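You operate a simulated robot arm through the tools that you are given. There is no shell and no other tool.

You run a simulated two-armed robot. Do the job below in one go: nothing can be reset, and whatever is moved stays where it is left.

JOB
Wipe up the spill on the console top with the napkin and put it back.

The check looks at the end state, three seconds after you hand in, the way a careful person would. Anything else that was tipped, shoved, dropped, spilled or broken makes it a failure. Flat cloth is picked up by pressing the open fingertips on it (5 to 10 N) and closing them slowly along it; thin cloth reads only 2 to 8 mm in the jaws.

ROBOT AND FRAMES
Two 6-joint arms with two-finger grippers on one trunk, on a base that drives. Base frame: it is fixed to the floor where the robot stands at the start and does not move with it; the origin is under the middle of the robot, x ahead of it, y to its left, z up. Readings come in cm, rad, newtons and seconds.
The left shoulder is at the start at [3, 17.8, 86.3], the right one opposite. With the tool pointing down near the work surface each hand reaches from about 28 to 84 cm from the robot's upright axis, wherever it stands, measured 20 degrees to its own side. Places, roughly: napkin [-175, -200, 75]. Payload 2.54 kg a hand.
Tool frame (each hand has its own): the origin (TCP) lies between the finger pads and is the grasp point; the fingertips stand 3 cm ahead of it; z points along the fingers, y is the line along which they close. The gripper opens to 11.6 cm. The gripper's body begins 9.5 cm behind the TCP.
Orientation is told as [roll, pitch, yaw] about the base's x, y, z axes, in that order, counted from this pose: with the fingers straight down and closing along the base's y, the tool's x points along the base's -x, its y along +y and its z along -z.

CONTROLS
- The arms move only by the tool step_arm. It takes "left_commands", "right_commands" or both (then of equal length, played together; a hand with none holds still); each is a list of rows, each a list of 7 numbers: the opening, from 0 (shut) to 1 (fully open), then the shift along the tool's x, y, z in cm, then the turn, a rotation vector about the tool's x, y, z in rad. In form: [[claw, x, y, z, wx, wy, wz], ...]. A call has 1 to 20 rows; each row is the pose to reach, as a shift and turn from the pose commanded when the call began, along the tool's axes at that moment. Rows are played at 5 a second. More than 5 cm and 0.15 rad between two rows, or a gripper value outside its range, and nothing of the call is played. Where a pose cannot be reached the arm comes as near as it can. A force on the tool above 40 N (or 10 N above the force at the start of the call, whichever is more), or a blocked arm, ends the call early, and 0.2 s more pass. Each finger travels about 15.3 cm/s and halts on what it meets, pressing with about 30 N; the grip force reading is that of the motor and also rises with nothing between the fingers. The clock runs only during rows and for 0.2 s after the last one: add rows that repeat a pose to give the fingers time. It gives the time, the measured TCP pose, the force on the tool (base axes), the opening and the grip force at its end, in the units of the frame above (readings bear some noise), with the torque about the TCP (base axes, N m) and any sound that the robot's microphone picked up, and new pictures: "show" is both (left out), scene, wrist or none (wrist: the cameras of the hands that moved).
- Cameras (640 x 400 px; columns grow to the right, rows downward): "scene" is now at [5.76, -0.03, 160.2]; the picture's right is [0.01, -1.00, 0.00], its down [-0.63, -0.01, -0.78] and it looks along [0.78, 0.01, -0.63] (base axes); focal length 282 px, centre (320, 200). "left" rides on the left gripper at [6.9, 1.5, -12.2] in its tool frame; the picture's right is [-0.21, 0.98, 0.00], its down [-0.83, -0.18, -0.53] and it looks along [-0.52, -0.11, 0.85] (tool axes); focal length 251 px, centre (320, 200). "right" rides on the right gripper at [6.9, -1.5, -12.2] in its tool frame; the picture's right is [0.21, 0.98, 0.00], its down [-0.83, 0.18, -0.53] and it looks along [-0.52, 0.11, 0.85] (tool axes); focal length 251 px, centre (320, 200). There is no depth. A picture from a camera that has moved, and an enlarged one, comes with that camera's place and axes in the base frame and with its lens.
- lift_body(by): slides the trunk up (or, below 0, down) by that many cm; the arms and the scene camera ride with it, the base frame stays. It gives what a move gives, with no picture.
- steer(legs): drives the robot by 1 to 6 legs, each [ahead, left, turn to the left] in cm, cm and rad, along the robot's own axes; the way and the turn of a leg run together, so that a leg with both is an arc; at most 150 cm and 3.142 rad a leg. The arms and the cameras ride along, it lands a little off, and it stops where it bumps. It gives what a move gives, and a new picture of the scene camera.
- turn_head(pan, tilt): turns the head with the scene camera to pan (to the left, within 2.496 rad either way) and tilt (down, from -0.506 to 1.204), counted from straight ahead of the robot. It gives what a move gives, and a new picture of the scene camera.
- inspect(camera, box): a new picture of the part [left, top, right, bottom] of that camera's present view, enlarged. No time passes.
- close_job(): hands the job in; it is judged then, once.

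Nothing tells you exact positions but the pictures and the camera data. Unless the task says otherwise, let go and move clear before handing in.

The tools are called after "Request:" by a JSON object that holds its "op" and its "data". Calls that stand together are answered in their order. step_arm: Moves the arms, as the interface text tells. Its arguments: {"type":"object","properties":{"left_commands":{"type":"array","items":{"type":"array","items":{"type":"number"}}},"right_commands":{"type":"array","items":{"type":"array","items":{"type":"number"}}},"show":{"type":"string","enum":["both","scene","wrist","none"]}},"required":[]} The other tools are called the same way: lift_body (by) slides the trunk up or down; steer (legs) drives the base; turn_head (pan, tilt) turns the head that bears the scene camera; inspect (camera, box) takes an enlarged picture of a part of a camera's view; close_job () hands the job in.

At the start:

```text
clock: 0.0
left_ee_pos: [52.09, 24.71, 95.69]
left_ee_rot: [0.001, -0.001, -0.001]
left_force: [-0.5, 0.6, -0.7]
left_torque: [-0.01, 0.01, 0.05]
left_width: 11.62
left_gripper_force: 0.1
right_ee_pos: [50.2, -18.02, 96.93]
right_ee_rot: [-0.001, 0.0, 0.001]
right_force: [-0.9, 0.0, -0.3]
right_torque: [0.0, -0.01, -0.01]
right_width: 11.6
right_gripper_force: 0.0
trunk travel left (down, up): [-7.5, 46.5]
robot x, y, heading: [0.07, -0.0, -0.001]
head pan, tilt: [0.01, 0.675]
```

scene: 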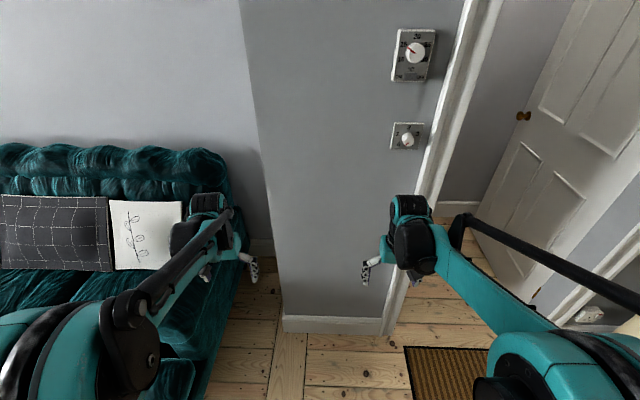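
right: 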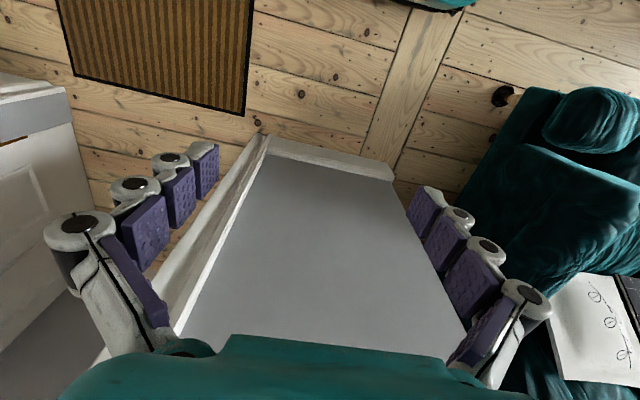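
left: 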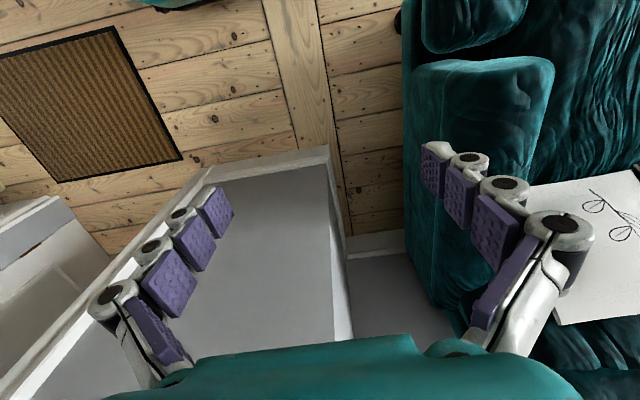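

I see a wall, a door and a sofa ahead; the napkin should be behind me to the right at about [-175, -200, 75]. I'll look around with the head first.

Request:
{"op": "turn_head", "data": {"pan": -2.3, "tilt": 0.4}}

Request:
{"op": "turn_head", "data": {"pan": -1.4, "tilt": 0.5}}

Request:
{"op": "turn_head", "data": {"pan": 2.4, "tilt": 0.5}}

```text
clock: 2.1
left_ee_pos: [52.06, 24.7, 95.8]
left_ee_rot: [0.0, -0.001, 0.0]
left_force: [-0.3, -0.3, -0.1]
left_torque: [-0.01, -0.03, 0.0]
left_width: 11.59
left_gripper_force: 0.2
right_ee_pos: [50.35, -18.04, 96.89]
right_ee_rot: [0.0, 0.001, 0.0]
right_force: [0.2, 0.0, -0.5]
right_torque: [0.01, -0.01, -0.01]
right_width: 11.6
right_gripper_force: 0.0
trunk travel left (down, up): [-7.5, 46.5]
robot x, y, heading: [-0.03, -0.1, 0.001]
head pan, tilt: [-2.3, 0.4]
camera scene: at [-8.99, -7.03, 162.69], right [-0.75, 0.67, 0.0], down [0.26, 0.29, -0.92], along [-0.61, -0.69, -0.39], focal length 282 px, centre (320, 200)
```

scene: 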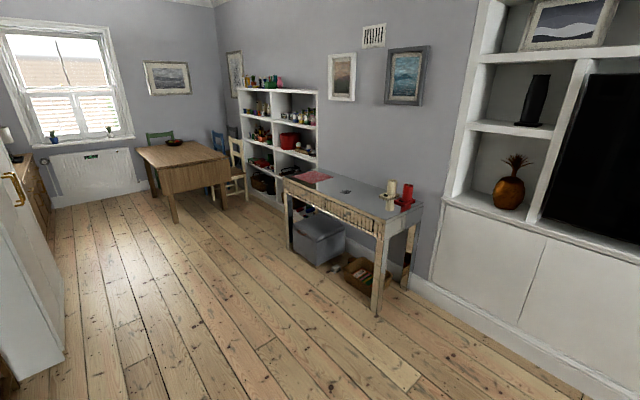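

```text
clock: 3.3
left_ee_pos: [52.04, 24.79, 95.58]
left_ee_rot: [0.001, 0.0, 0.0]
left_force: [0.6, 0.7, -0.2]
left_torque: [-0.01, -0.01, 0.04]
left_width: 11.61
left_gripper_force: 0.1
right_ee_pos: [50.23, -18.11, 96.91]
right_ee_rot: [0.0, -0.001, 0.0]
right_force: [0.9, -0.6, 0.2]
right_torque: [0.01, 0.0, 0.03]
right_width: 11.63
right_gripper_force: 0.0
trunk travel left (down, up): [-7.5, 46.5]
robot x, y, heading: [0.07, -0.16, 0.001]
head pan, tilt: [-1.4, 0.499]
camera scene: at [-1.28, -9.09, 161.77], right [-0.99, -0.17, 0.0], down [-0.08, 0.47, -0.88], along [0.15, -0.87, -0.48], focal length 282 px, centre (320, 200)
```

scene: 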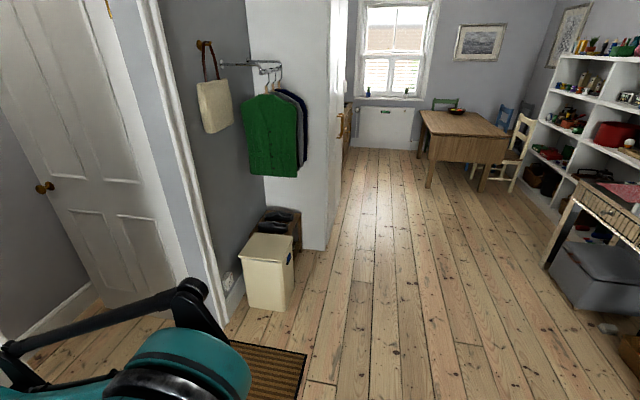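

```text
clock: 6.5
left_ee_pos: [52.04, 24.78, 95.74]
left_ee_rot: [0.001, 0.002, -0.001]
left_force: [0.4, -0.1, 0.5]
left_torque: [-0.02, 0.01, 0.02]
left_width: 11.6
left_gripper_force: 0.0
right_ee_pos: [50.23, -18.05, 96.88]
right_ee_rot: [0.0, 0.002, 0.001]
right_force: [-0.6, -0.1, -0.8]
right_torque: [-0.02, -0.02, 0.0]
right_width: 11.58
right_gripper_force: 0.1
trunk travel left (down, up): [-7.5, 46.5]
robot x, y, heading: [-0.12, 0.21, 0.002]
head pan, tilt: [2.4, 0.499]
camera scene: at [-9.53, 6.03, 161.77], right [0.68, 0.74, 0.0], down [0.35, -0.32, -0.88], along [-0.65, 0.59, -0.48], focal length 282 px, centre (320, 200)
```

scene: 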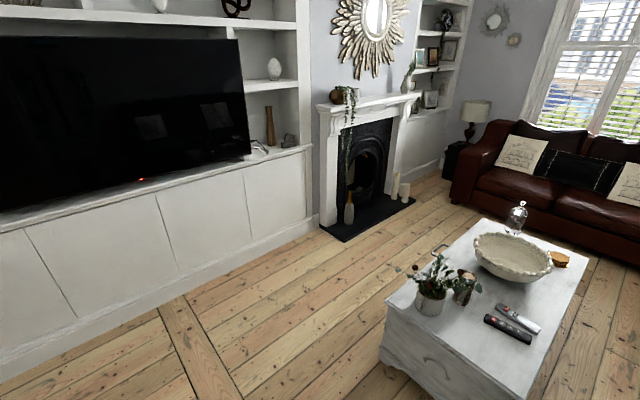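

The console table is at the right of the back wall, with a red napkin on its far end and red and white items at its near end. I'll turn back and enlarge it.

Request:
{"op": "turn_head", "data": {"pan": -2.3, "tilt": 0.5}}

Request:
{"op": "inspect", "data": {"camera": "scene", "box": [260, 110, 440, 260]}}

```text
clock: 10.2
left_ee_pos: [52.24, 24.66, 95.72]
left_ee_rot: [0.001, 0.001, -0.001]
left_force: [0.3, -0.1, -0.9]
left_torque: [0.01, 0.0, -0.03]
left_width: 11.58
left_gripper_force: 0.1
right_ee_pos: [50.33, -18.01, 96.92]
right_ee_rot: [0.0, 0.001, 0.0]
right_force: [-0.1, 0.1, -0.1]
right_torque: [0.0, -0.04, 0.0]
right_width: 11.6
right_gripper_force: 0.1
trunk travel left (down, up): [-7.5, 46.5]
robot x, y, heading: [0.09, -0.32, 0.003]
head pan, tilt: [-2.3, 0.499]
camera scene: at [-8.89, -6.9, 161.77], right [-0.75, 0.67, 0.0], down [0.32, 0.36, -0.88], along [-0.59, -0.65, -0.48], focal length 282 px, centre (320, 200)
```

scene: 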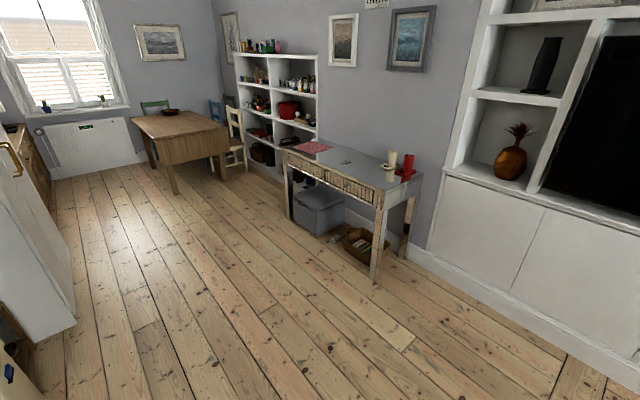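

```text
2.67 times, centred on (350, 185) of scene
camera zoom: at [-8.89, -6.9, 161.77], right [-0.75, 0.67, 0.0], down [0.32, 0.36, -0.88], along [-0.59, -0.65, -0.48], focal length 751 px, centre (240, 240)
```

zoom: 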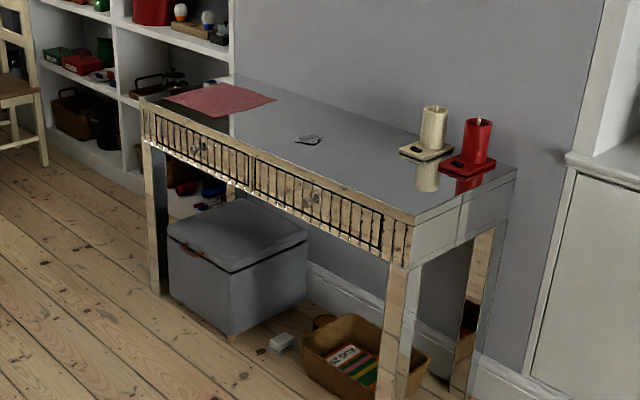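

The console top spans roughly x −157 to −205 and y −103 to −229, with the napkin at the far end, candles at the near end and a small object in the middle. I'll back away from the wall, turn around and strafe to face it from a distance.

Request:
{"op": "steer", "data": {"legs": [[-60, 0, 0], [0, 0, -1.571], [0, 0, -1.571], [0, 150, 0]]}}

Request:
{"op": "turn_head", "data": {"pan": 0.0, "tilt": 0.6}}

```text
clock: 28.3
left_ee_pos: [-109.4, -176.53, 95.56]
left_ee_rot: [0.0, 0.001, -3.126]
left_force: [-0.5, -0.7, 0.1]
left_torque: [-0.02, 0.0, -0.01]
left_width: 11.62
left_gripper_force: 0.0
right_ee_pos: [-108.33, -133.78, 97.01]
right_ee_rot: [0.0, 0.0, -3.126]
right_force: [0.4, 0.1, 0.9]
right_torque: [0.01, 0.01, 0.02]
right_width: 11.61
right_gripper_force: 0.1
trunk travel left (down, up): [-7.5, 46.5]
robot x, y, heading: [-57.74, -151.09, -3.124]
head pan, tilt: [-2.3, 0.499]
camera scene: at [-48.66, -144.16, 161.77], right [0.76, -0.65, 0.0], down [-0.31, -0.36, -0.88], along [0.57, 0.66, -0.48], focal length 282 px, centre (320, 200)
```

scene: 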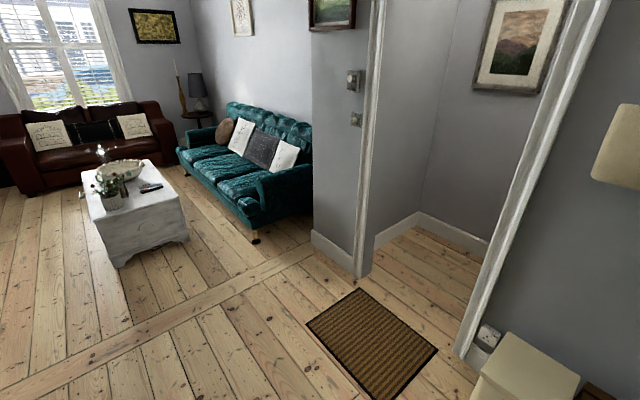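

```text
clock: 30.4
left_ee_pos: [-109.42, -176.57, 95.57]
left_ee_rot: [0.0, 0.0, -3.126]
left_force: [0.0, -0.5, -0.8]
left_torque: [-0.01, 0.01, -0.04]
left_width: 11.57
left_gripper_force: 0.0
right_ee_pos: [-108.19, -133.7, 96.95]
right_ee_rot: [0.0, 0.001, -3.128]
right_force: [0.4, 0.3, -0.3]
right_torque: [0.02, 0.02, -0.07]
right_width: 11.61
right_gripper_force: 0.1
trunk travel left (down, up): [-7.5, 46.5]
robot x, y, heading: [-57.75, -150.78, -3.129]
head pan, tilt: [0.0, 0.6]
camera scene: at [-63.45, -151.13, 160.86], right [-0.02, 1.0, 0.0], down [0.56, 0.01, -0.82], along [-0.82, -0.01, -0.57], focal length 282 px, centre (320, 200)
```

scene: 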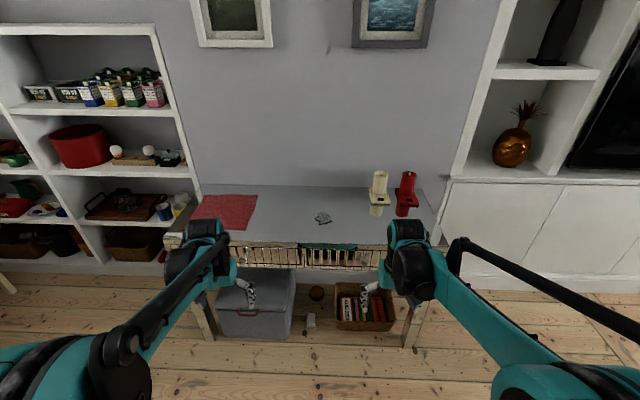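

Request:
{"op": "inspect", "data": {"camera": "scene", "box": [180, 160, 340, 260]}}

Request:
{"op": "inspect", "data": {"camera": "scene", "box": [300, 160, 460, 260]}}

```text
4.00 times, centred on (260, 210) of scene
camera zoom: at [-63.45, -151.13, 160.86], right [-0.02, 1.0, 0.0], down [0.56, 0.01, -0.82], along [-0.82, -0.01, -0.57], focal length 1126 px, centre (560, 160)
```

zoom: 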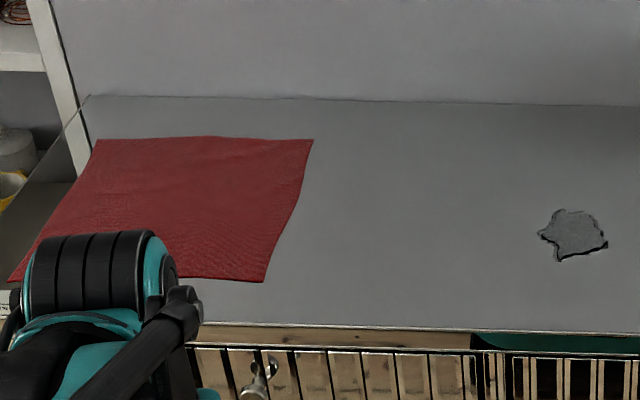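

```text
4.00 times, centred on (380, 210) of scene
camera zoom: at [-63.45, -151.13, 160.86], right [-0.02, 1.0, 0.0], down [0.56, 0.01, -0.82], along [-0.82, -0.01, -0.57], focal length 1126 px, centre (80, 160)
```

zoom: 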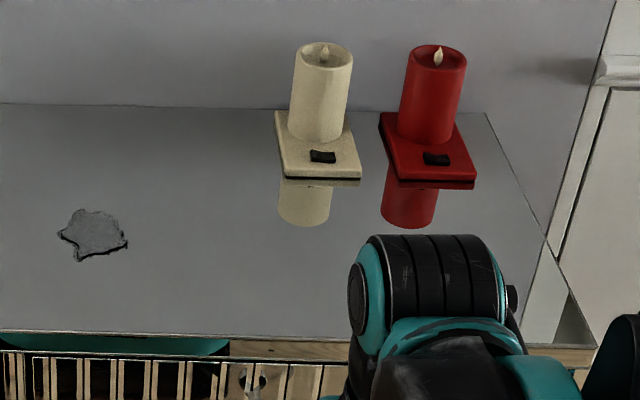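

The spill is the small wet patch near [-171.5, -151] and the napkin lies flat at about x −191…−161, y −216…−187. The candles are well off at x<−182, y>−127. I'll drive in so both hands can reach napkin and spill.

Request:
{"op": "steer", "data": {"legs": [[30, 24, -0.012], [25, 0, 0]]}}

Request:
{"op": "turn_head", "data": {"pan": 0.0, "tilt": 0.9}}

```text
clock: 34.2
left_ee_pos: [-165.25, -199.32, 95.59]
left_ee_rot: [0.002, 0.0, 3.136]
left_force: [-0.4, 1.3, -0.5]
left_torque: [0.01, -0.06, -0.01]
left_width: 11.61
left_gripper_force: 0.0
right_ee_pos: [-163.03, -156.66, 96.91]
right_ee_rot: [0.0, 0.001, 3.134]
right_force: [-0.9, 0.5, -0.4]
right_torque: [-0.01, -0.07, -0.01]
right_width: 11.61
right_gripper_force: 0.1
trunk travel left (down, up): [-7.5, 46.5]
robot x, y, heading: [-113.52, -174.86, 3.133]
head pan, tilt: [0.0, 0.6]
camera scene: at [-118.74, -175.04, 160.85], right [0.01, 1.0, 0.0], down [0.57, 0.0, -0.82], along [-0.82, 0.01, -0.57], focal length 282 px, centre (320, 200)
```

scene: 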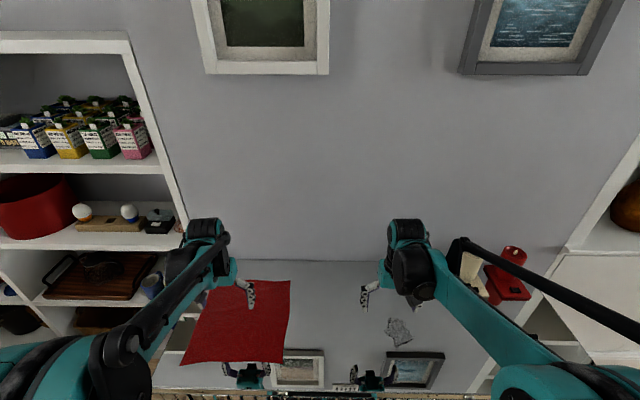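

```text
clock: 35.0
left_ee_pos: [-165.28, -199.38, 95.66]
left_ee_rot: [-0.001, 0.0, 3.135]
left_force: [0.0, 0.5, -0.6]
left_torque: [-0.01, -0.02, -0.02]
left_width: 11.59
left_gripper_force: 0.1
right_ee_pos: [-162.98, -156.55, 96.99]
right_ee_rot: [0.0, -0.001, 3.134]
right_force: [0.1, 1.0, 0.7]
right_torque: [-0.01, 0.0, -0.01]
right_width: 11.56
right_gripper_force: 0.1
trunk travel left (down, up): [-7.5, 46.5]
robot x, y, heading: [-112.77, -175.05, 3.134]
head pan, tilt: [0.0, 0.901]
camera scene: at [-117.33, -175.05, 158.39], right [0.01, 1.0, 0.0], down [0.78, -0.01, -0.62], along [-0.62, 0.0, -0.78], focal length 282 px, centre (320, 200)
```

scene: 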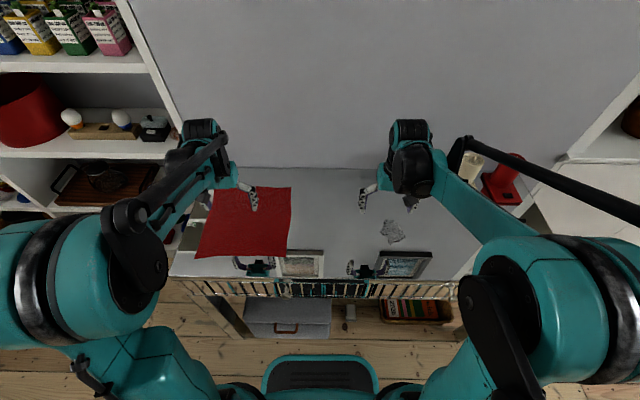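

Both grippers are above the console; the napkin's right edge is at y≈−187 and its left edge at y≈−216. I'll move the right hand above its right edge and the left hand above its left edge, staying high.

Request:
{"op": "step_arm", "data": {"left_commands": [[0.5, -1.1, 1.6, 0, 0, 0, 0], [0.4, -2.2, 3.2, 0, 0, 0, 0], [0.35, -3.3, 4.8, 0, 0, 0, 0], [0.35, -4.4, 6.4, 0, 0, 0, 0], [0.35, -5.5, 8, 0, 0, 0, 0], [0.35, -6.6, 9.6, 0, 0, 0, 0], [0.35, -7.7, 11.2, 0, 0, 0, 0], [0.35, -8.8, 12.8, 0, 0, 0, 0], [0.35, -9.7, 14, 0, 0, 0, 0], [0.35, -9.7, 14, 0, 0, 0, 0]], "right_commands": [[0.5, -1.3, 3.6, 0, 0, 0, 0], [0.4, -2.6, 7.2, 0, 0, 0, 0], [0.35, -4, 10.8, 0, 0, 0, 0], [0.35, -5.3, 14.4, 0, 0, 0, 0], [0.35, -6.6, 18, 0, 0, 0, 0], [0.35, -8, 21.6, 0, 0, 0, 0], [0.35, -9.3, 25.2, 0, 0, 0, 0], [0.35, -10.6, 28.8, 0, 0, 0, 0], [0.35, -12, 32.5, 0, 0, 0, 0], [0.35, -12, 32.5, 0, 0, 0, 0]]}}

```text
clock: 37.2
left_ee_pos: [-174.83, -213.25, 95.7]
left_ee_rot: [0.001, -0.001, 3.133]
left_force: [0.8, -0.6, 1.0]
left_torque: [0.0, 0.0, -0.04]
left_width: 4.07
left_gripper_force: 0.1
right_ee_pos: [-175.09, -188.99, 96.88]
right_ee_rot: [-0.002, 0.001, 3.134]
right_force: [-0.7, -0.7, -0.3]
right_torque: [-0.05, 0.0, 0.04]
right_width: 4.08
right_gripper_force: 0.1
trunk travel left (down, up): [-7.5, 46.5]
robot x, y, heading: [-112.97, -174.65, 3.139]
head pan, tilt: [0.0, 0.901]
camera scene: at [-117.25, -174.99, 158.39], right [0.01, 1.0, 0.0], down [0.78, -0.01, -0.62], along [-0.62, 0.0, -0.78], focal length 282 px, centre (320, 200)
camera right: at [-168.25, -187.53, 109.0], right [0.21, -0.98, 0.0], down [-0.83, -0.18, 0.53], along [-0.52, -0.11, -0.85], focal length 251 px, centre (320, 200)
camera left: at [-168.06, -214.77, 108.02], right [-0.22, -0.98, 0.0], down [-0.82, 0.19, 0.53], along [-0.52, 0.12, -0.85], focal length 251 px, centre (320, 200)
```

scene: 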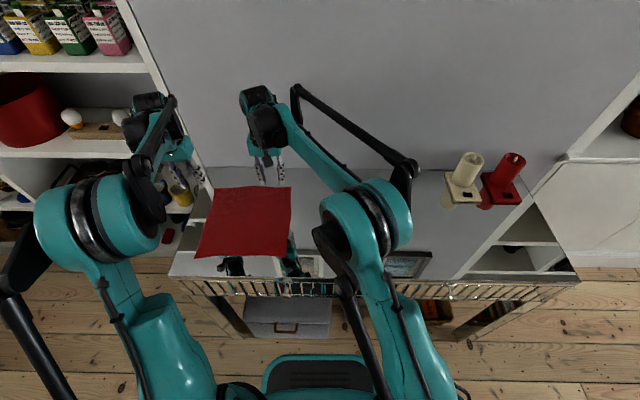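
right: 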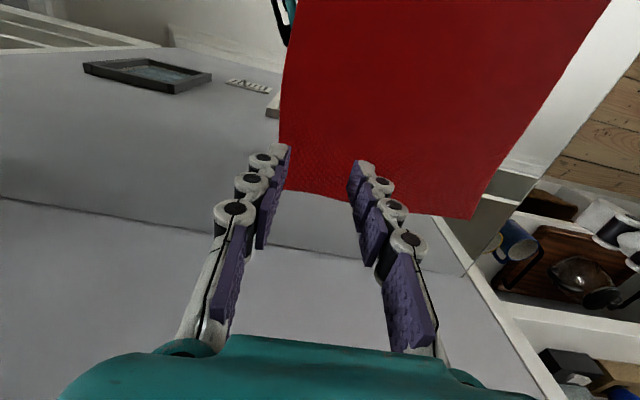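
left: 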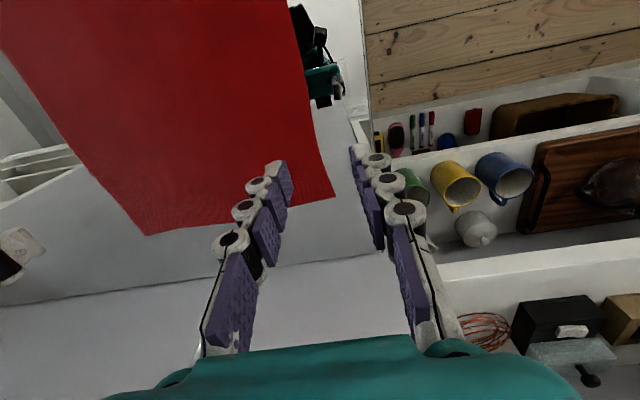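

The right and left hands straddle the napkin's two edges but I want them a bit more inward. I'll descend most of the way and look.

Request:
{"op": "step_arm", "data": {"left_commands": [[0.35, 0, -0.6, 4, 0, 0, 0], [0.35, 0, -1.2, 8, 0, 0, 0], [0.35, 0, -1.3, 11, 0, 0, 0], [0.35, 0, -1.3, 14, 0, 0, 0], [0.35, 0, -1.3, 14, 0, 0, 0]], "right_commands": [[0.35, 0, 0.7, 4, 0, 0, 0], [0.35, 0, 1.4, 8, 0, 0, 0], [0.35, 0, 1.5, 12, 0, 0, 0], [0.35, 0, 1.5, 15.2, 0, 0, 0], [0.35, 0, 1.5, 15.2, 0, 0, 0]]}}

```text
clock: 38.2
left_ee_pos: [-174.94, -211.86, 82.98]
left_ee_rot: [-0.004, 0.0, 3.132]
left_force: [1.9, 1.7, 13.1]
left_torque: [0.31, -0.11, 0.0]
left_width: 4.28
left_gripper_force: 1.4
right_ee_pos: [-175.29, -190.44, 83.03]
right_ee_rot: [0.0, -0.001, 3.134]
right_force: [1.5, 1.3, 12.9]
right_torque: [0.15, -0.08, 0.04]
right_width: 4.16
right_gripper_force: 0.9
trunk travel left (down, up): [-7.5, 46.5]
robot x, y, heading: [-112.83, -174.82, 3.135]
head pan, tilt: [0.0, 0.901]
stopped in row 4 (left hand): the force on the tool passed its limit at 78 N (the readings are from after the stop); the commanded pose is now the measured one
camera scene: at [-117.08, -174.96, 158.43], right [0.01, 1.0, 0.0], down [0.78, -0.01, -0.62], along [-0.62, 0.0, -0.78], focal length 282 px, centre (320, 200)
camera right: at [-168.38, -189.06, 95.15], right [0.21, -0.98, 0.0], down [-0.83, -0.18, 0.54], along [-0.52, -0.11, -0.84], focal length 251 px, centre (320, 200)
camera left: at [-168.07, -213.37, 95.25], right [-0.22, -0.97, 0.0], down [-0.82, 0.19, 0.54], along [-0.52, 0.12, -0.84], focal length 251 px, centre (320, 200)
```

scene: 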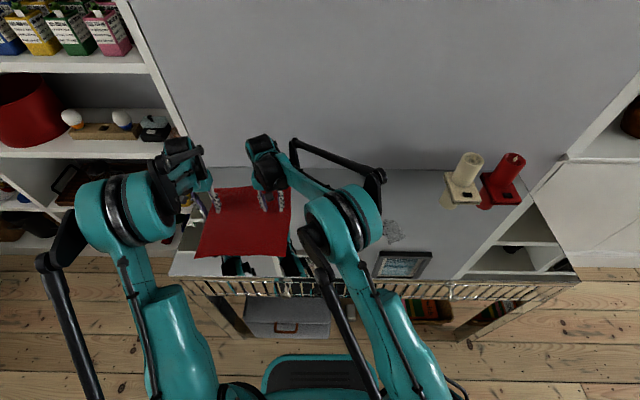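
right: 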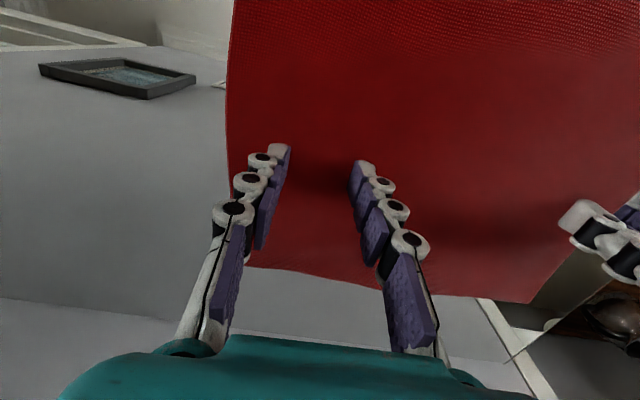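
left: 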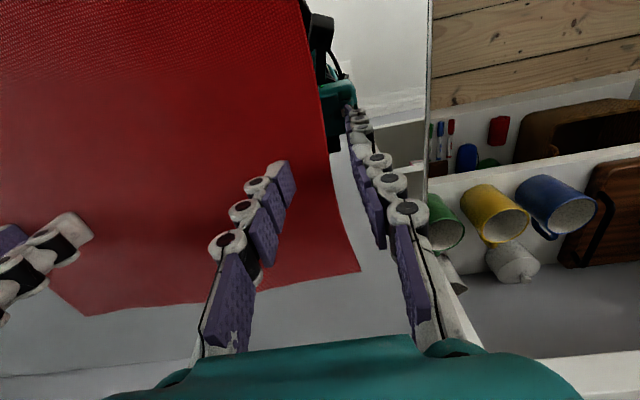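

The tabletop is higher than I assumed: fingertips touched at TCP z≈83, so the top is at z≈80. Rescaled, the napkin spans about x −186…−157, y −214…−186 and the spill centres near [-166, -151]. I'll lift slightly and recentre both hands on the edges.

Request:
{"op": "step_arm", "data": {"left_commands": [[0.35, 0, 0, -1, 0, 0, 0], [0.35, 0, 0, -2.5, 0, 0, 0], [0.35, 1.6, -1.5, -2.5, 0, 0, 0], [0.35, 3.2, -2.8, -2.5, 0, 0, 0], [0.35, 3.2, -2.8, -1.5, 0, 0, 0], [0.35, 3.2, -2.8, -1.5, 0, 0, 0]], "right_commands": [[0.35, 0, 0, -1, 0, 0, 0], [0.35, 0, 0, -2.5, 0, 0, 0], [0.35, 1.8, 0, -2.5, 0, 0, 0], [0.35, 3.5, 0, -2.5, 0, 0, 0], [0.35, 3.5, 0, -1.5, 0, 0, 0], [0.35, 3.5, 0, -1.5, 0, 0, 0]]}}

```text
clock: 39.6
left_ee_pos: [-171.84, -209.11, 84.3]
left_ee_rot: [-0.003, 0.001, 3.132]
left_force: [0.0, 0.3, 0.2]
left_torque: [0.02, 0.02, -0.01]
left_width: 4.05
left_gripper_force: 0.1
right_ee_pos: [-171.89, -190.53, 84.39]
right_ee_rot: [0.0, -0.001, 3.134]
right_force: [0.2, -0.3, -0.6]
right_torque: [0.0, -0.01, 0.02]
right_width: 4.05
right_gripper_force: 0.0
trunk travel left (down, up): [-7.5, 46.5]
robot x, y, heading: [-113.09, -175.05, 3.134]
head pan, tilt: [0.0, 0.901]
camera scene: at [-117.3, -175.06, 158.39], right [0.01, 1.0, 0.0], down [0.78, -0.01, -0.62], along [-0.62, 0.0, -0.78], focal length 282 px, centre (320, 200)
camera right: at [-165.01, -189.19, 96.4], right [0.21, -0.98, 0.0], down [-0.83, -0.18, 0.53], along [-0.52, -0.11, -0.84], focal length 251 px, centre (320, 200)
camera left: at [-165.0, -210.69, 96.57], right [-0.22, -0.97, 0.0], down [-0.82, 0.19, 0.53], along [-0.52, 0.12, -0.85], focal length 251 px, centre (320, 200)
```

scene: 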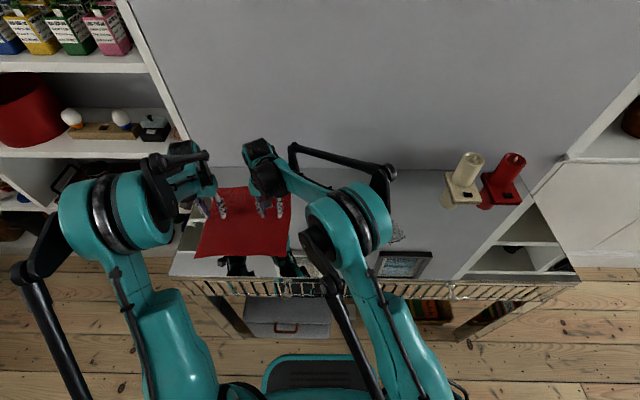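
right: 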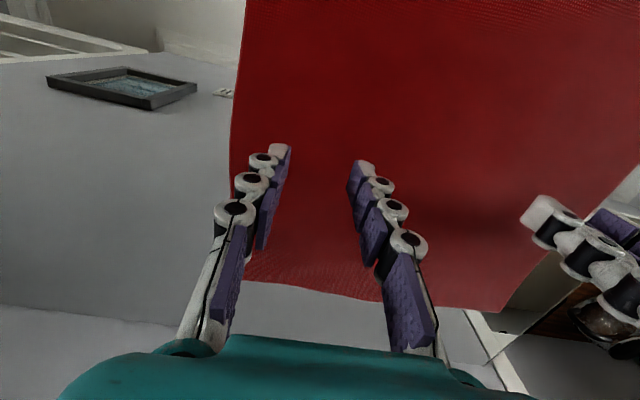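
left: 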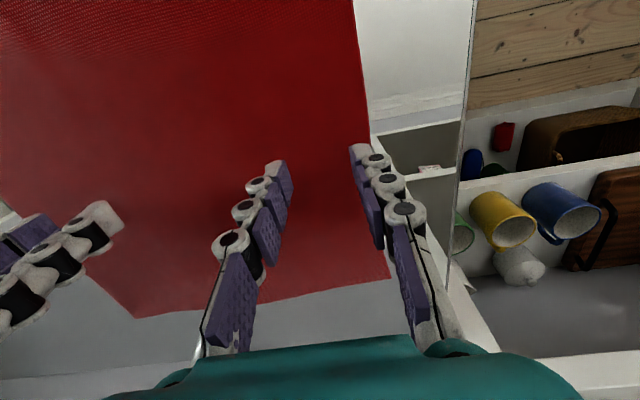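

Both hands' fingers are now over cloth near each edge. I'll press down gently to 5–10 N.

Request:
{"op": "step_arm", "data": {"left_commands": [[0.35, 0, 0, 0.5, 0, 0, 0], [0.35, 0, 0, 0.9, 0, 0, 0], [0.35, 0, 0, 1.15, 0, 0, 0], [0.35, 0, 0, 1.3, 0, 0, 0], [0.35, 0, 0, 1.3, 0, 0, 0]], "right_commands": [[0.35, 0, 0, 0.5, 0, 0, 0], [0.35, 0, 0, 0.9, 0, 0, 0], [0.35, 0, 0, 1.15, 0, 0, 0], [0.35, 0, 0, 1.35, 0, 0, 0], [0.35, 0, 0, 1.35, 0, 0, 0]], "show": "none"}}

```text
clock: 40.8
left_ee_pos: [-171.66, -209.0, 83.08]
left_ee_rot: [-0.003, 0.001, 3.133]
left_force: [-0.3, 0.3, 12.9]
left_torque: [0.12, -0.01, 0.01]
left_width: 4.22
left_gripper_force: 0.5
right_ee_pos: [-171.85, -190.61, 83.15]
right_ee_rot: [0.002, -0.002, 3.136]
right_force: [-0.4, -0.6, 4.0]
right_torque: [0.05, -0.04, -0.02]
right_width: 4.07
right_gripper_force: 0.1
trunk travel left (down, up): [-7.5, 46.5]
robot x, y, heading: [-112.78, -174.77, 3.131]
head pan, tilt: [0.0, 0.901]
```

The left presses 13 N and the right 4 N; I'll trim both toward about 8 N and close the fingers slowly along the cloth.

Request:
{"op": "step_arm", "data": {"left_commands": [[0.35, 0, 0, -0.05, 0, 0, 0], [0.32, 0, 0, -0.05, 0, 0, 0], [0.29, 0, 0, -0.05, 0, 0, 0], [0.26, 0, 0, -0.05, 0, 0, 0], [0.23, 0, 0, -0.05, 0, 0, 0], [0.2, 0, 0, -0.05, 0, 0, 0], [0.17, 0, 0, -0.05, 0, 0, 0], [0.14, 0, 0, -0.05, 0, 0, 0], [0.11, 0, 0, -0.05, 0, 0, 0], [0.08, 0, 0, -0.05, 0, 0, 0], [0.05, 0, 0, -0.05, 0, 0, 0], [0.02, 0, 0, -0.05, 0, 0, 0], [0, 0, 0, -0.05, 0, 0, 0], [0, 0, 0, -0.05, 0, 0, 0]], "right_commands": [[0.35, 0, 0, 0.05, 0, 0, 0], [0.32, 0, 0, 0.05, 0, 0, 0], [0.29, 0, 0, 0.05, 0, 0, 0], [0.26, 0, 0, 0.05, 0, 0, 0], [0.23, 0, 0, 0.05, 0, 0, 0], [0.2, 0, 0, 0.05, 0, 0, 0], [0.17, 0, 0, 0.05, 0, 0, 0], [0.14, 0, 0, 0.05, 0, 0, 0], [0.11, 0, 0, 0.05, 0, 0, 0], [0.08, 0, 0, 0.05, 0, 0, 0], [0.05, 0, 0, 0.05, 0, 0, 0], [0.02, 0, 0, 0.05, 0, 0, 0], [0, 0, 0, 0.05, 0, 0, 0], [0, 0, 0, 0.05, 0, 0, 0]]}}

```text
clock: 43.8
left_ee_pos: [-171.9, -209.12, 82.97]
left_ee_rot: [-0.004, 0.0, 3.133]
left_force: [-0.8, 3.8, -2.2]
left_torque: [0.13, -0.02, 0.04]
left_width: 0.39
left_gripper_force: 30.7
right_ee_pos: [-171.98, -190.52, 83.0]
right_ee_rot: [0.002, 0.001, 3.133]
right_force: [0.6, -4.7, -0.1]
right_torque: [-0.02, 0.01, -0.03]
right_width: 0.68
right_gripper_force: 30.0
trunk travel left (down, up): [-7.5, 46.5]
robot x, y, heading: [-112.92, -174.86, 3.136]
head pan, tilt: [0.0, 0.901]
camera scene: at [-117.31, -175.07, 158.39], right [0.01, 1.0, 0.0], down [0.78, -0.01, -0.62], along [-0.62, 0.0, -0.78], focal length 282 px, centre (320, 200)
camera right: at [-165.04, -189.18, 95.06], right [0.21, -0.98, 0.0], down [-0.83, -0.18, 0.53], along [-0.52, -0.11, -0.84], focal length 251 px, centre (320, 200)
camera left: at [-165.06, -210.71, 95.28], right [-0.22, -0.97, 0.0], down [-0.82, 0.19, 0.53], along [-0.52, 0.12, -0.85], focal length 251 px, centre (320, 200)
```

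scene: 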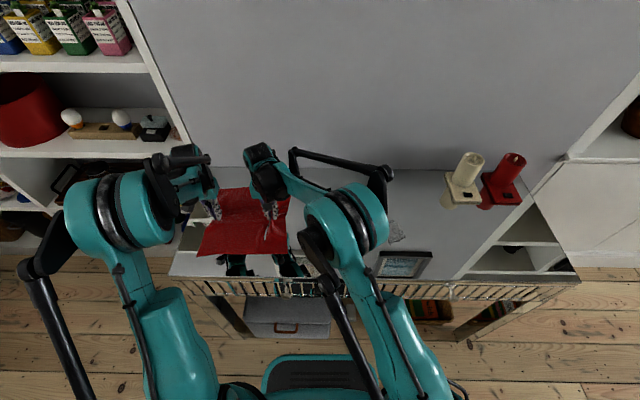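
right: 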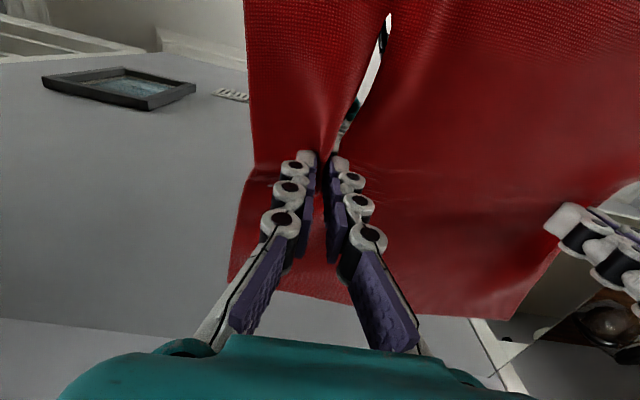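
left: 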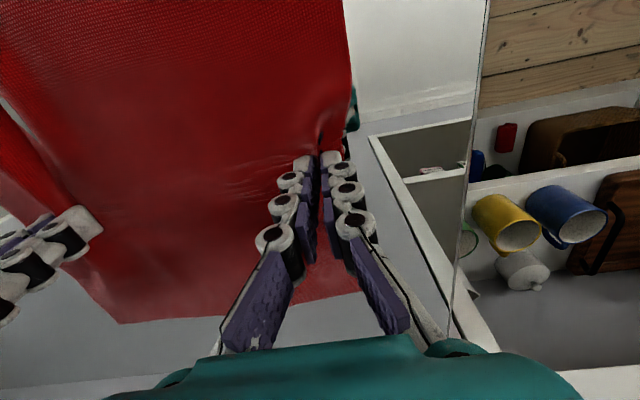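

Both hands hold the cloth (4 and 7 mm in the jaws). I'll drag the napkin along the top to the right, in two stages, keeping it low.

Request:
{"op": "step_arm", "data": {"left_commands": [[0, 0, 0, -0.3, 0, 0, 0], [0, 0, -1.5, -0.3, 0, 0, 0], [0, 0, -3.5, -0.3, 0, 0, 0], [0, 0, -5.5, -0.3, 0, 0, 0], [0, 0, -7.5, -0.3, 0, 0, 0], [0, 0, -9.5, -0.3, 0, 0, 0], [0, 0, -11.5, -0.3, 0, 0, 0], [0, 0, -13.5, -0.3, 0, 0, 0], [0, 0, -15.5, -0.3, 0, 0, 0], [0, 0, -17.5, -0.3, 0, 0, 0], [0, 0, -19.5, -0.3, 0, 0, 0], [0, 0, -21.5, -0.3, 0, 0, 0], [0, 0, -23.5, -0.3, 0, 0, 0], [0, 0, -25, -0.3, 0, 0, 0], [0, 0, -25, -0.3, 0, 0, 0]], "right_commands": [[0, 0, 0, -0.3, 0, 0, 0], [0, 0, -1.5, -0.3, 0, 0, 0], [0, 0, -3.5, -0.3, 0, 0, 0], [0, 0, -5.5, -0.3, 0, 0, 0], [0, 0, -7.5, -0.3, 0, 0, 0], [0, 0, -9.5, -0.3, 0, 0, 0], [0, 0, -11.5, -0.3, 0, 0, 0], [0, 0, -13.5, -0.3, 0, 0, 0], [0, 0, -15.5, -0.3, 0, 0, 0], [0, 0, -17.5, -0.3, 0, 0, 0], [0, 0, -19.5, -0.3, 0, 0, 0], [0, 0, -21.5, -0.3, 0, 0, 0], [0, 0, -23.5, -0.3, 0, 0, 0], [0, 0, -25, -0.3, 0, 0, 0], [0, 0, -25, -0.3, 0, 0, 0]]}}

```text
clock: 47.0
left_ee_pos: [-171.53, -183.99, 83.35]
left_ee_rot: [-0.005, 0.001, 3.134]
left_force: [-0.9, 6.7, -1.5]
left_torque: [0.43, -0.04, 0.0]
left_width: 0.27
left_gripper_force: 26.4
right_ee_pos: [-171.6, -165.47, 83.27]
right_ee_rot: [0.0, -0.001, 3.136]
right_force: [1.0, -5.4, -1.2]
right_torque: [-0.27, -0.03, -0.02]
right_width: 0.65
right_gripper_force: 29.7
trunk travel left (down, up): [-7.5, 46.5]
robot x, y, heading: [-113.17, -174.86, 3.138]
head pan, tilt: [0.0, 0.901]
camera scene: at [-117.33, -175.08, 158.38], right [0.01, 1.0, 0.0], down [0.78, -0.01, -0.62], along [-0.62, 0.0, -0.78], focal length 282 px, centre (320, 200)
camera right: at [-164.74, -164.08, 95.34], right [0.21, -0.98, 0.0], down [-0.83, -0.18, 0.53], along [-0.52, -0.11, -0.85], focal length 251 px, centre (320, 200)
camera left: at [-164.76, -185.61, 95.65], right [-0.22, -0.97, 0.0], down [-0.82, 0.19, 0.53], along [-0.52, 0.12, -0.85], focal length 251 px, centre (320, 200)
```

scene: 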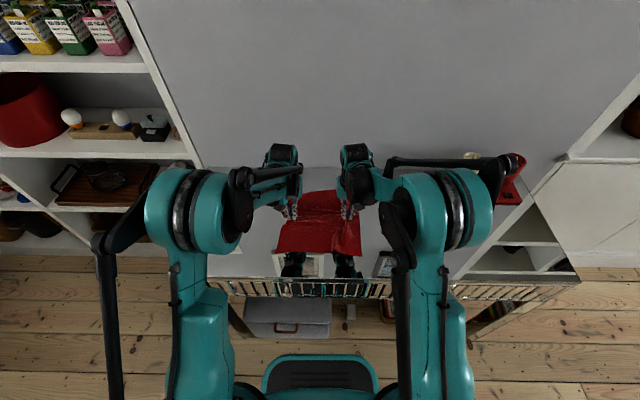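
right: 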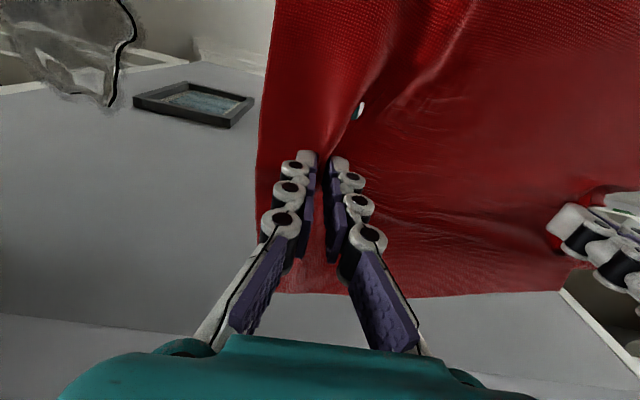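
left: 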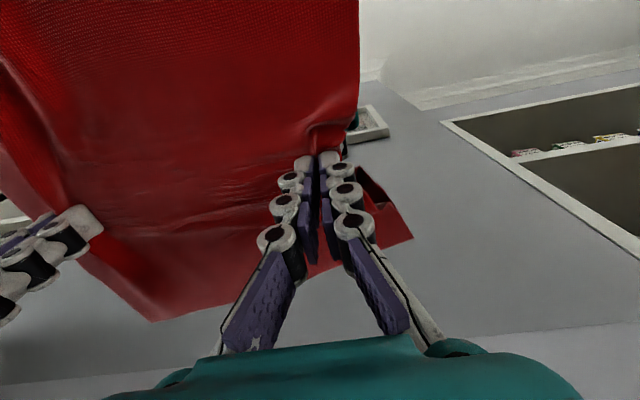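

The napkin follows well and stays mostly flat. I'll keep dragging until it covers the spill, stopping well short of the candles.

Request:
{"op": "step_arm", "data": {"left_commands": [[0, 0, -2, 0, 0, 0, 0], [0, 0, -4, 0, 0, 0, 0], [0, 0, -6, 0, 0, 0, 0], [0, 0, -8, 0, 0, 0, 0], [0, 0, -10, 0, 0, 0, 0], [0, 0, -12, 0, 0, 0, 0], [0, 0, -14, 0, 0, 0, 0], [0, 0, -16, 0, 0, 0, 0], [0, 0, -18, 0, 0, 0, 0], [0, 0, -20, 0, 0, 0, 0], [0, 0, -22, 0, 0, 0, 0], [0, 0, -24, 0, 0, 0, 0], [0, 0, -24, 0, 0, 0, 0]], "right_commands": [[0, 0, -2, 0, 0, 0, 0], [0, 0, -4, 0, 0, 0, 0], [0, 0, -6, 0, 0, 0, 0], [0, 0, -8, 0, 0, 0, 0], [0, 0, -10, 0, 0, 0, 0], [0, 0, -12, 0, 0, 0, 0], [0, 0, -14, 0, 0, 0, 0], [0, 0, -16, 0, 0, 0, 0], [0, 0, -18, 0, 0, 0, 0], [0, 0, -20, 0, 0, 0, 0], [0, 0, -22, 0, 0, 0, 0], [0, 0, -24, 0, 0, 0, 0], [0, 0, -24, 0, 0, 0, 0]]}}

```text
clock: 49.8
left_ee_pos: [-171.39, -160.13, 83.48]
left_ee_rot: [-0.003, 0.001, 3.134]
left_force: [0.1, 5.7, -1.7]
left_torque: [0.18, -0.02, -0.05]
left_width: 0.32
left_gripper_force: 36.8
right_ee_pos: [-171.55, -141.55, 83.16]
right_ee_rot: [-0.001, 0.0, 3.135]
right_force: [-0.5, -7.2, -0.4]
right_torque: [-0.15, 0.01, 0.01]
right_width: 0.62
right_gripper_force: 30.6
trunk travel left (down, up): [-7.5, 46.5]
robot x, y, heading: [-112.73, -175.37, 3.131]
head pan, tilt: [0.0, 0.901]
camera scene: at [-117.32, -175.09, 158.39], right [0.01, 1.0, 0.0], down [0.78, -0.01, -0.62], along [-0.62, 0.0, -0.78], focal length 282 px, centre (320, 200)
camera right: at [-164.66, -140.17, 95.33], right [0.21, -0.98, 0.0], down [-0.83, -0.18, 0.53], along [-0.52, -0.11, -0.85], focal length 251 px, centre (320, 200)
camera left: at [-164.6, -161.69, 95.76], right [-0.22, -0.97, 0.0], down [-0.82, 0.19, 0.53], along [-0.52, 0.12, -0.85], focal length 251 px, centre (320, 200)
```

scene: 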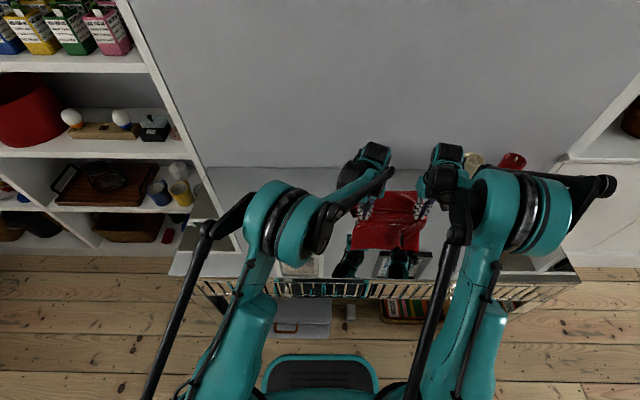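
right: 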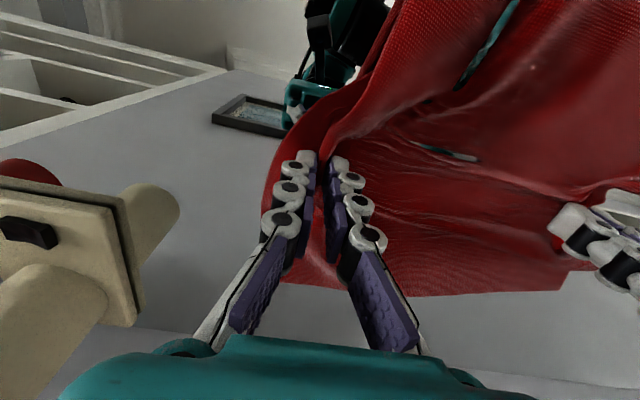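
left: 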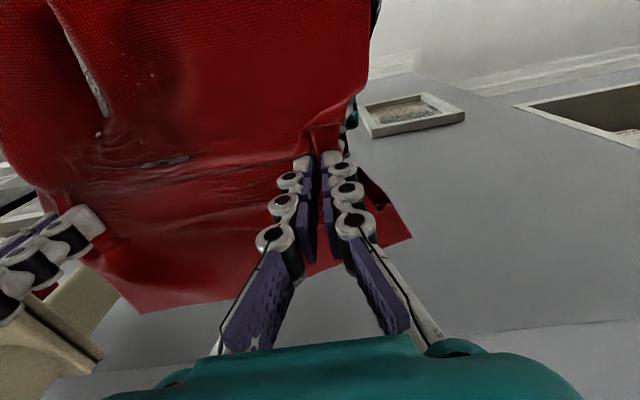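

The napkin now lies over the spill area, with about 10 cm to the candles. I'll make a gentle back-and-forth rub over the spot (x and y), both hands moving together, the right hand pressing lightly.

Request:
{"op": "step_arm", "data": {"left_commands": [[0, 0, 2, 0, 0, 0, 0], [0, 0, 4, 0, 0, 0, 0], [0, 2, 5, 0, 0, 0, 0], [0, 4, 5, 0, 0, 0, 0], [0, 6, 5, 0, 0, 0, 0], [0, 8, 5, 0, 0, 0, 0], [0, 10, 5, 0, 0, 0, 0], [0, 10, 7, 0, 0, 0, 0], [0, 8, 8.5, 0, 0, 0, 0], [0, 6, 8.5, 0, 0, 0, 0], [0, 4, 8.5, 0, 0, 0, 0], [0, 2, 8.5, 0, 0, 0, 0], [0, 0, 8.5, 0, 0, 0, 0], [0, 0, 10.5, 0, 0, 0, 0], [0, 2, 12, 0, 0, 0, 0], [0, 4, 12, 0, 0, 0, 0], [0, 6, 12, 0, 0, 0, 0], [0, 8, 12, 0, 0, 0, 0], [0, 10, 12, 0, 0, 0, 0], [0, 10, 12, 0, 0, 0, 0]], "right_commands": [[0, 0, 2, 0.1, 0, 0, 0], [0, 0, 4, 0.25, 0, 0, 0], [0, 2, 5, 0.3, 0, 0, 0], [0, 4, 5, 0.3, 0, 0, 0], [0, 6, 5, 0.3, 0, 0, 0], [0, 8, 5, 0.3, 0, 0, 0], [0, 10, 5, 0.3, 0, 0, 0], [0, 10, 7, 0.3, 0, 0, 0], [0, 8, 8.5, 0.3, 0, 0, 0], [0, 6, 8.5, 0.3, 0, 0, 0], [0, 4, 8.5, 0.3, 0, 0, 0], [0, 2, 8.5, 0.3, 0, 0, 0], [0, 0, 8.5, 0.3, 0, 0, 0], [0, 0, 10.5, 0.3, 0, 0, 0], [0, 2, 12, 0.3, 0, 0, 0], [0, 4, 12, 0.3, 0, 0, 0], [0, 6, 12, 0.3, 0, 0, 0], [0, 8, 12, 0.3, 0, 0, 0], [0, 10, 12, 0.3, 0, 0, 0], [0, 10, 12, 0.3, 0, 0, 0]]}}

```text
clock: 54.0
left_ee_pos: [-161.3, -172.12, 83.33]
left_ee_rot: [-0.004, 0.0, 3.133]
left_force: [0.4, 2.3, 3.9]
left_torque: [0.14, 0.06, 0.01]
left_width: 0.0
left_gripper_force: 29.2
right_ee_pos: [-161.59, -153.71, 83.01]
right_ee_rot: [0.001, 0.0, 3.134]
right_force: [0.3, -2.7, 3.0]
right_torque: [-0.07, 0.01, 0.01]
right_width: 0.58
right_gripper_force: 30.0
trunk travel left (down, up): [-7.5, 46.5]
robot x, y, heading: [-113.14, -175.09, 3.136]
head pan, tilt: [0.0, 0.901]
camera scene: at [-117.27, -175.08, 158.38], right [0.01, 1.0, 0.0], down [0.78, -0.01, -0.62], along [-0.62, 0.0, -0.78], focal length 282 px, centre (320, 200)
camera right: at [-154.73, -152.3, 95.04], right [0.21, -0.98, 0.0], down [-0.83, -0.18, 0.53], along [-0.52, -0.11, -0.85], focal length 251 px, centre (320, 200)
camera left: at [-154.53, -173.66, 95.64], right [-0.22, -0.97, 0.0], down [-0.82, 0.19, 0.53], along [-0.52, 0.12, -0.84], focal length 251 px, centre (320, 200)
```

scene: 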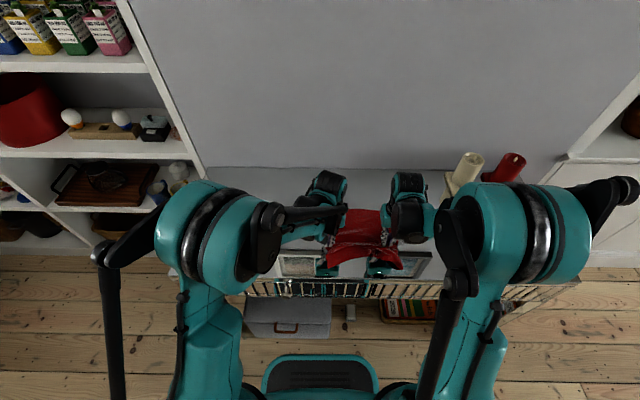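
right: 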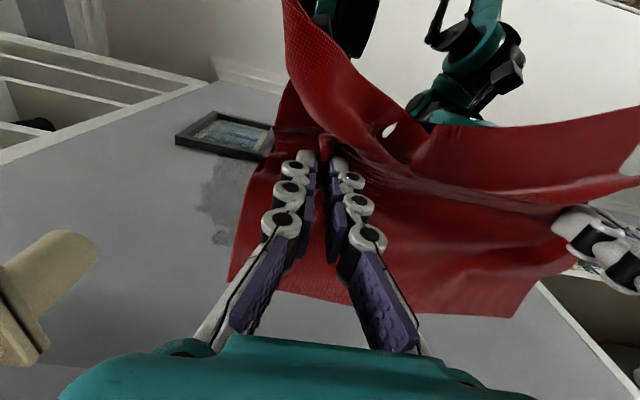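
left: 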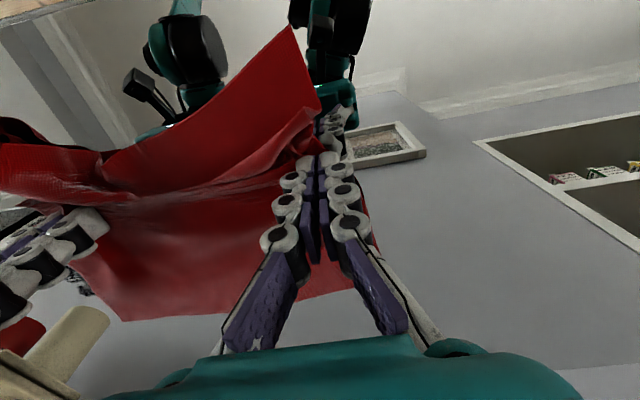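

Part of the spill still shows at the napkin's right side, and the left hand has slipped off the cloth. Let me look closely at it.

Request:
{"op": "inspect", "data": {"camera": "right", "box": [160, 120, 320, 260]}}

Request:
{"op": "inspect", "data": {"camera": "scene", "box": [270, 150, 500, 300]}}

```text
2.86 times, centred on (240, 190) of right
camera zoom: at [-154.73, -152.3, 95.04], right [0.21, -0.98, 0.0], down [-0.83, -0.18, 0.53], along [-0.52, -0.11, -0.85], focal length 718 px, centre (549, 229)
```

zoom: 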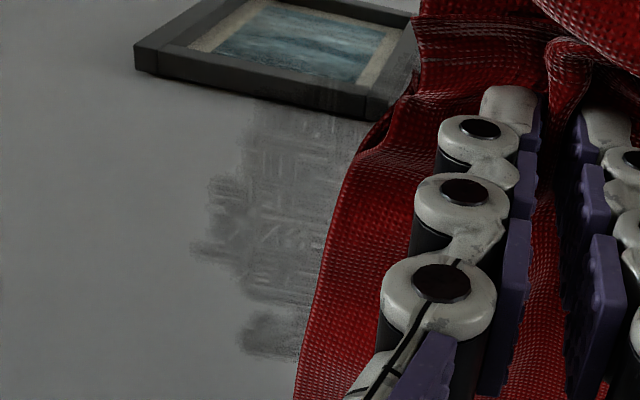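

```text
2.67 times, centred on (385, 225) of scene
camera zoom: at [-117.27, -175.08, 158.38], right [0.01, 1.0, 0.0], down [0.78, -0.01, -0.62], along [-0.62, 0.0, -0.78], focal length 751 px, centre (147, 133)
```

zoom: 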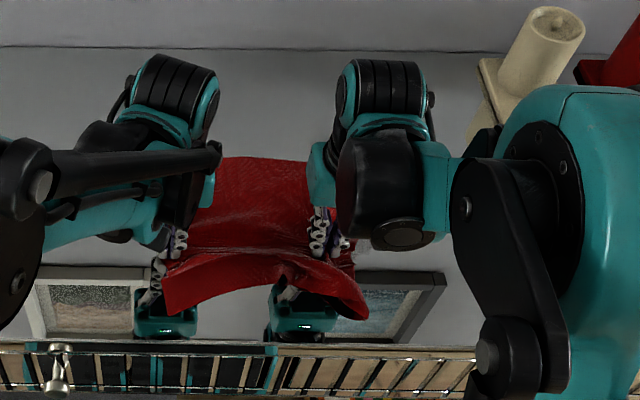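

The patch has thinned to streaks, so wiping works but must continue. I'll free the left hand and lift it clear, then keep rubbing with the right hand.

Request:
{"op": "step_arm", "data": {"left_commands": [[0.15, 0, 0, 0, 0, 0, 0], [0.25, 0, 0, 0, 0, 0, 0], [0.25, 0, 0, -2, 0, 0, 0], [0.25, 0, 0, -5, 0, 0, 0], [0.25, 0, 3, -9, 0, 0, 0], [0.25, 0, 7, -12, 0, 0, 0], [0.25, 0, 11, -14, 0, 0, 0], [0.25, 0, 15, -14, 0, 0, 0], [0.25, 0, 15, -14, 0, 0, 0]]}}

```text
clock: 56.0
left_ee_pos: [-161.66, -187.42, 97.39]
left_ee_rot: [-0.004, 0.0, 3.133]
left_force: [-0.4, 0.4, -0.4]
left_torque: [-0.01, 0.0, 0.0]
left_width: 2.9
left_gripper_force: 0.0
right_ee_pos: [-161.67, -153.68, 82.91]
right_ee_rot: [-0.001, 0.0, 3.134]
right_force: [0.7, -0.7, 3.4]
right_torque: [-0.01, -0.01, 0.02]
right_width: 0.58
right_gripper_force: 30.4
trunk travel left (down, up): [-7.5, 46.5]
robot x, y, heading: [-112.84, -175.14, 3.135]
head pan, tilt: [0.0, 0.901]
camera scene: at [-117.29, -175.06, 158.39], right [0.01, 1.0, 0.0], down [0.78, -0.01, -0.62], along [-0.62, 0.0, -0.78], focal length 282 px, centre (320, 200)
camera left: at [-154.93, -188.87, 109.61], right [-0.22, -0.97, 0.0], down [-0.82, 0.19, 0.53], along [-0.52, 0.12, -0.85], focal length 251 px, centre (320, 200)
```

scene: 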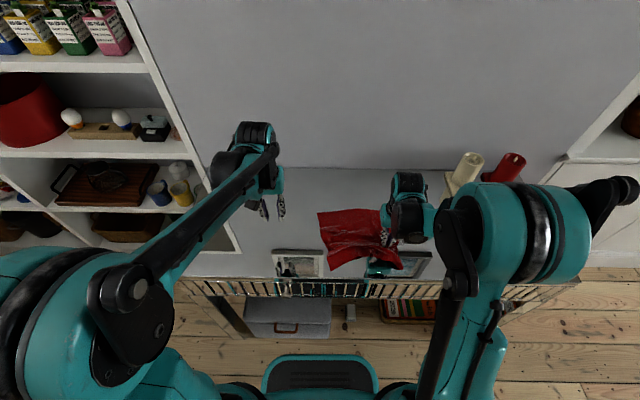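
left: 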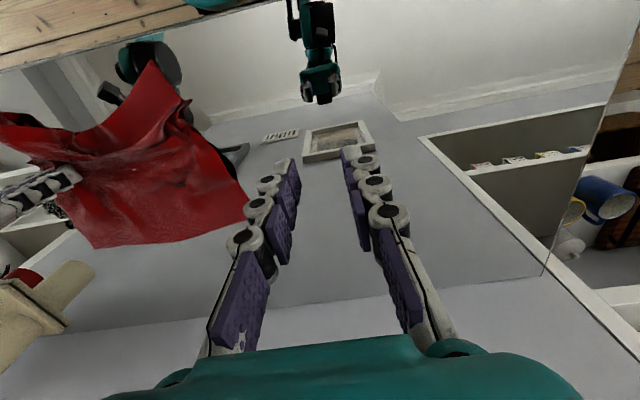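

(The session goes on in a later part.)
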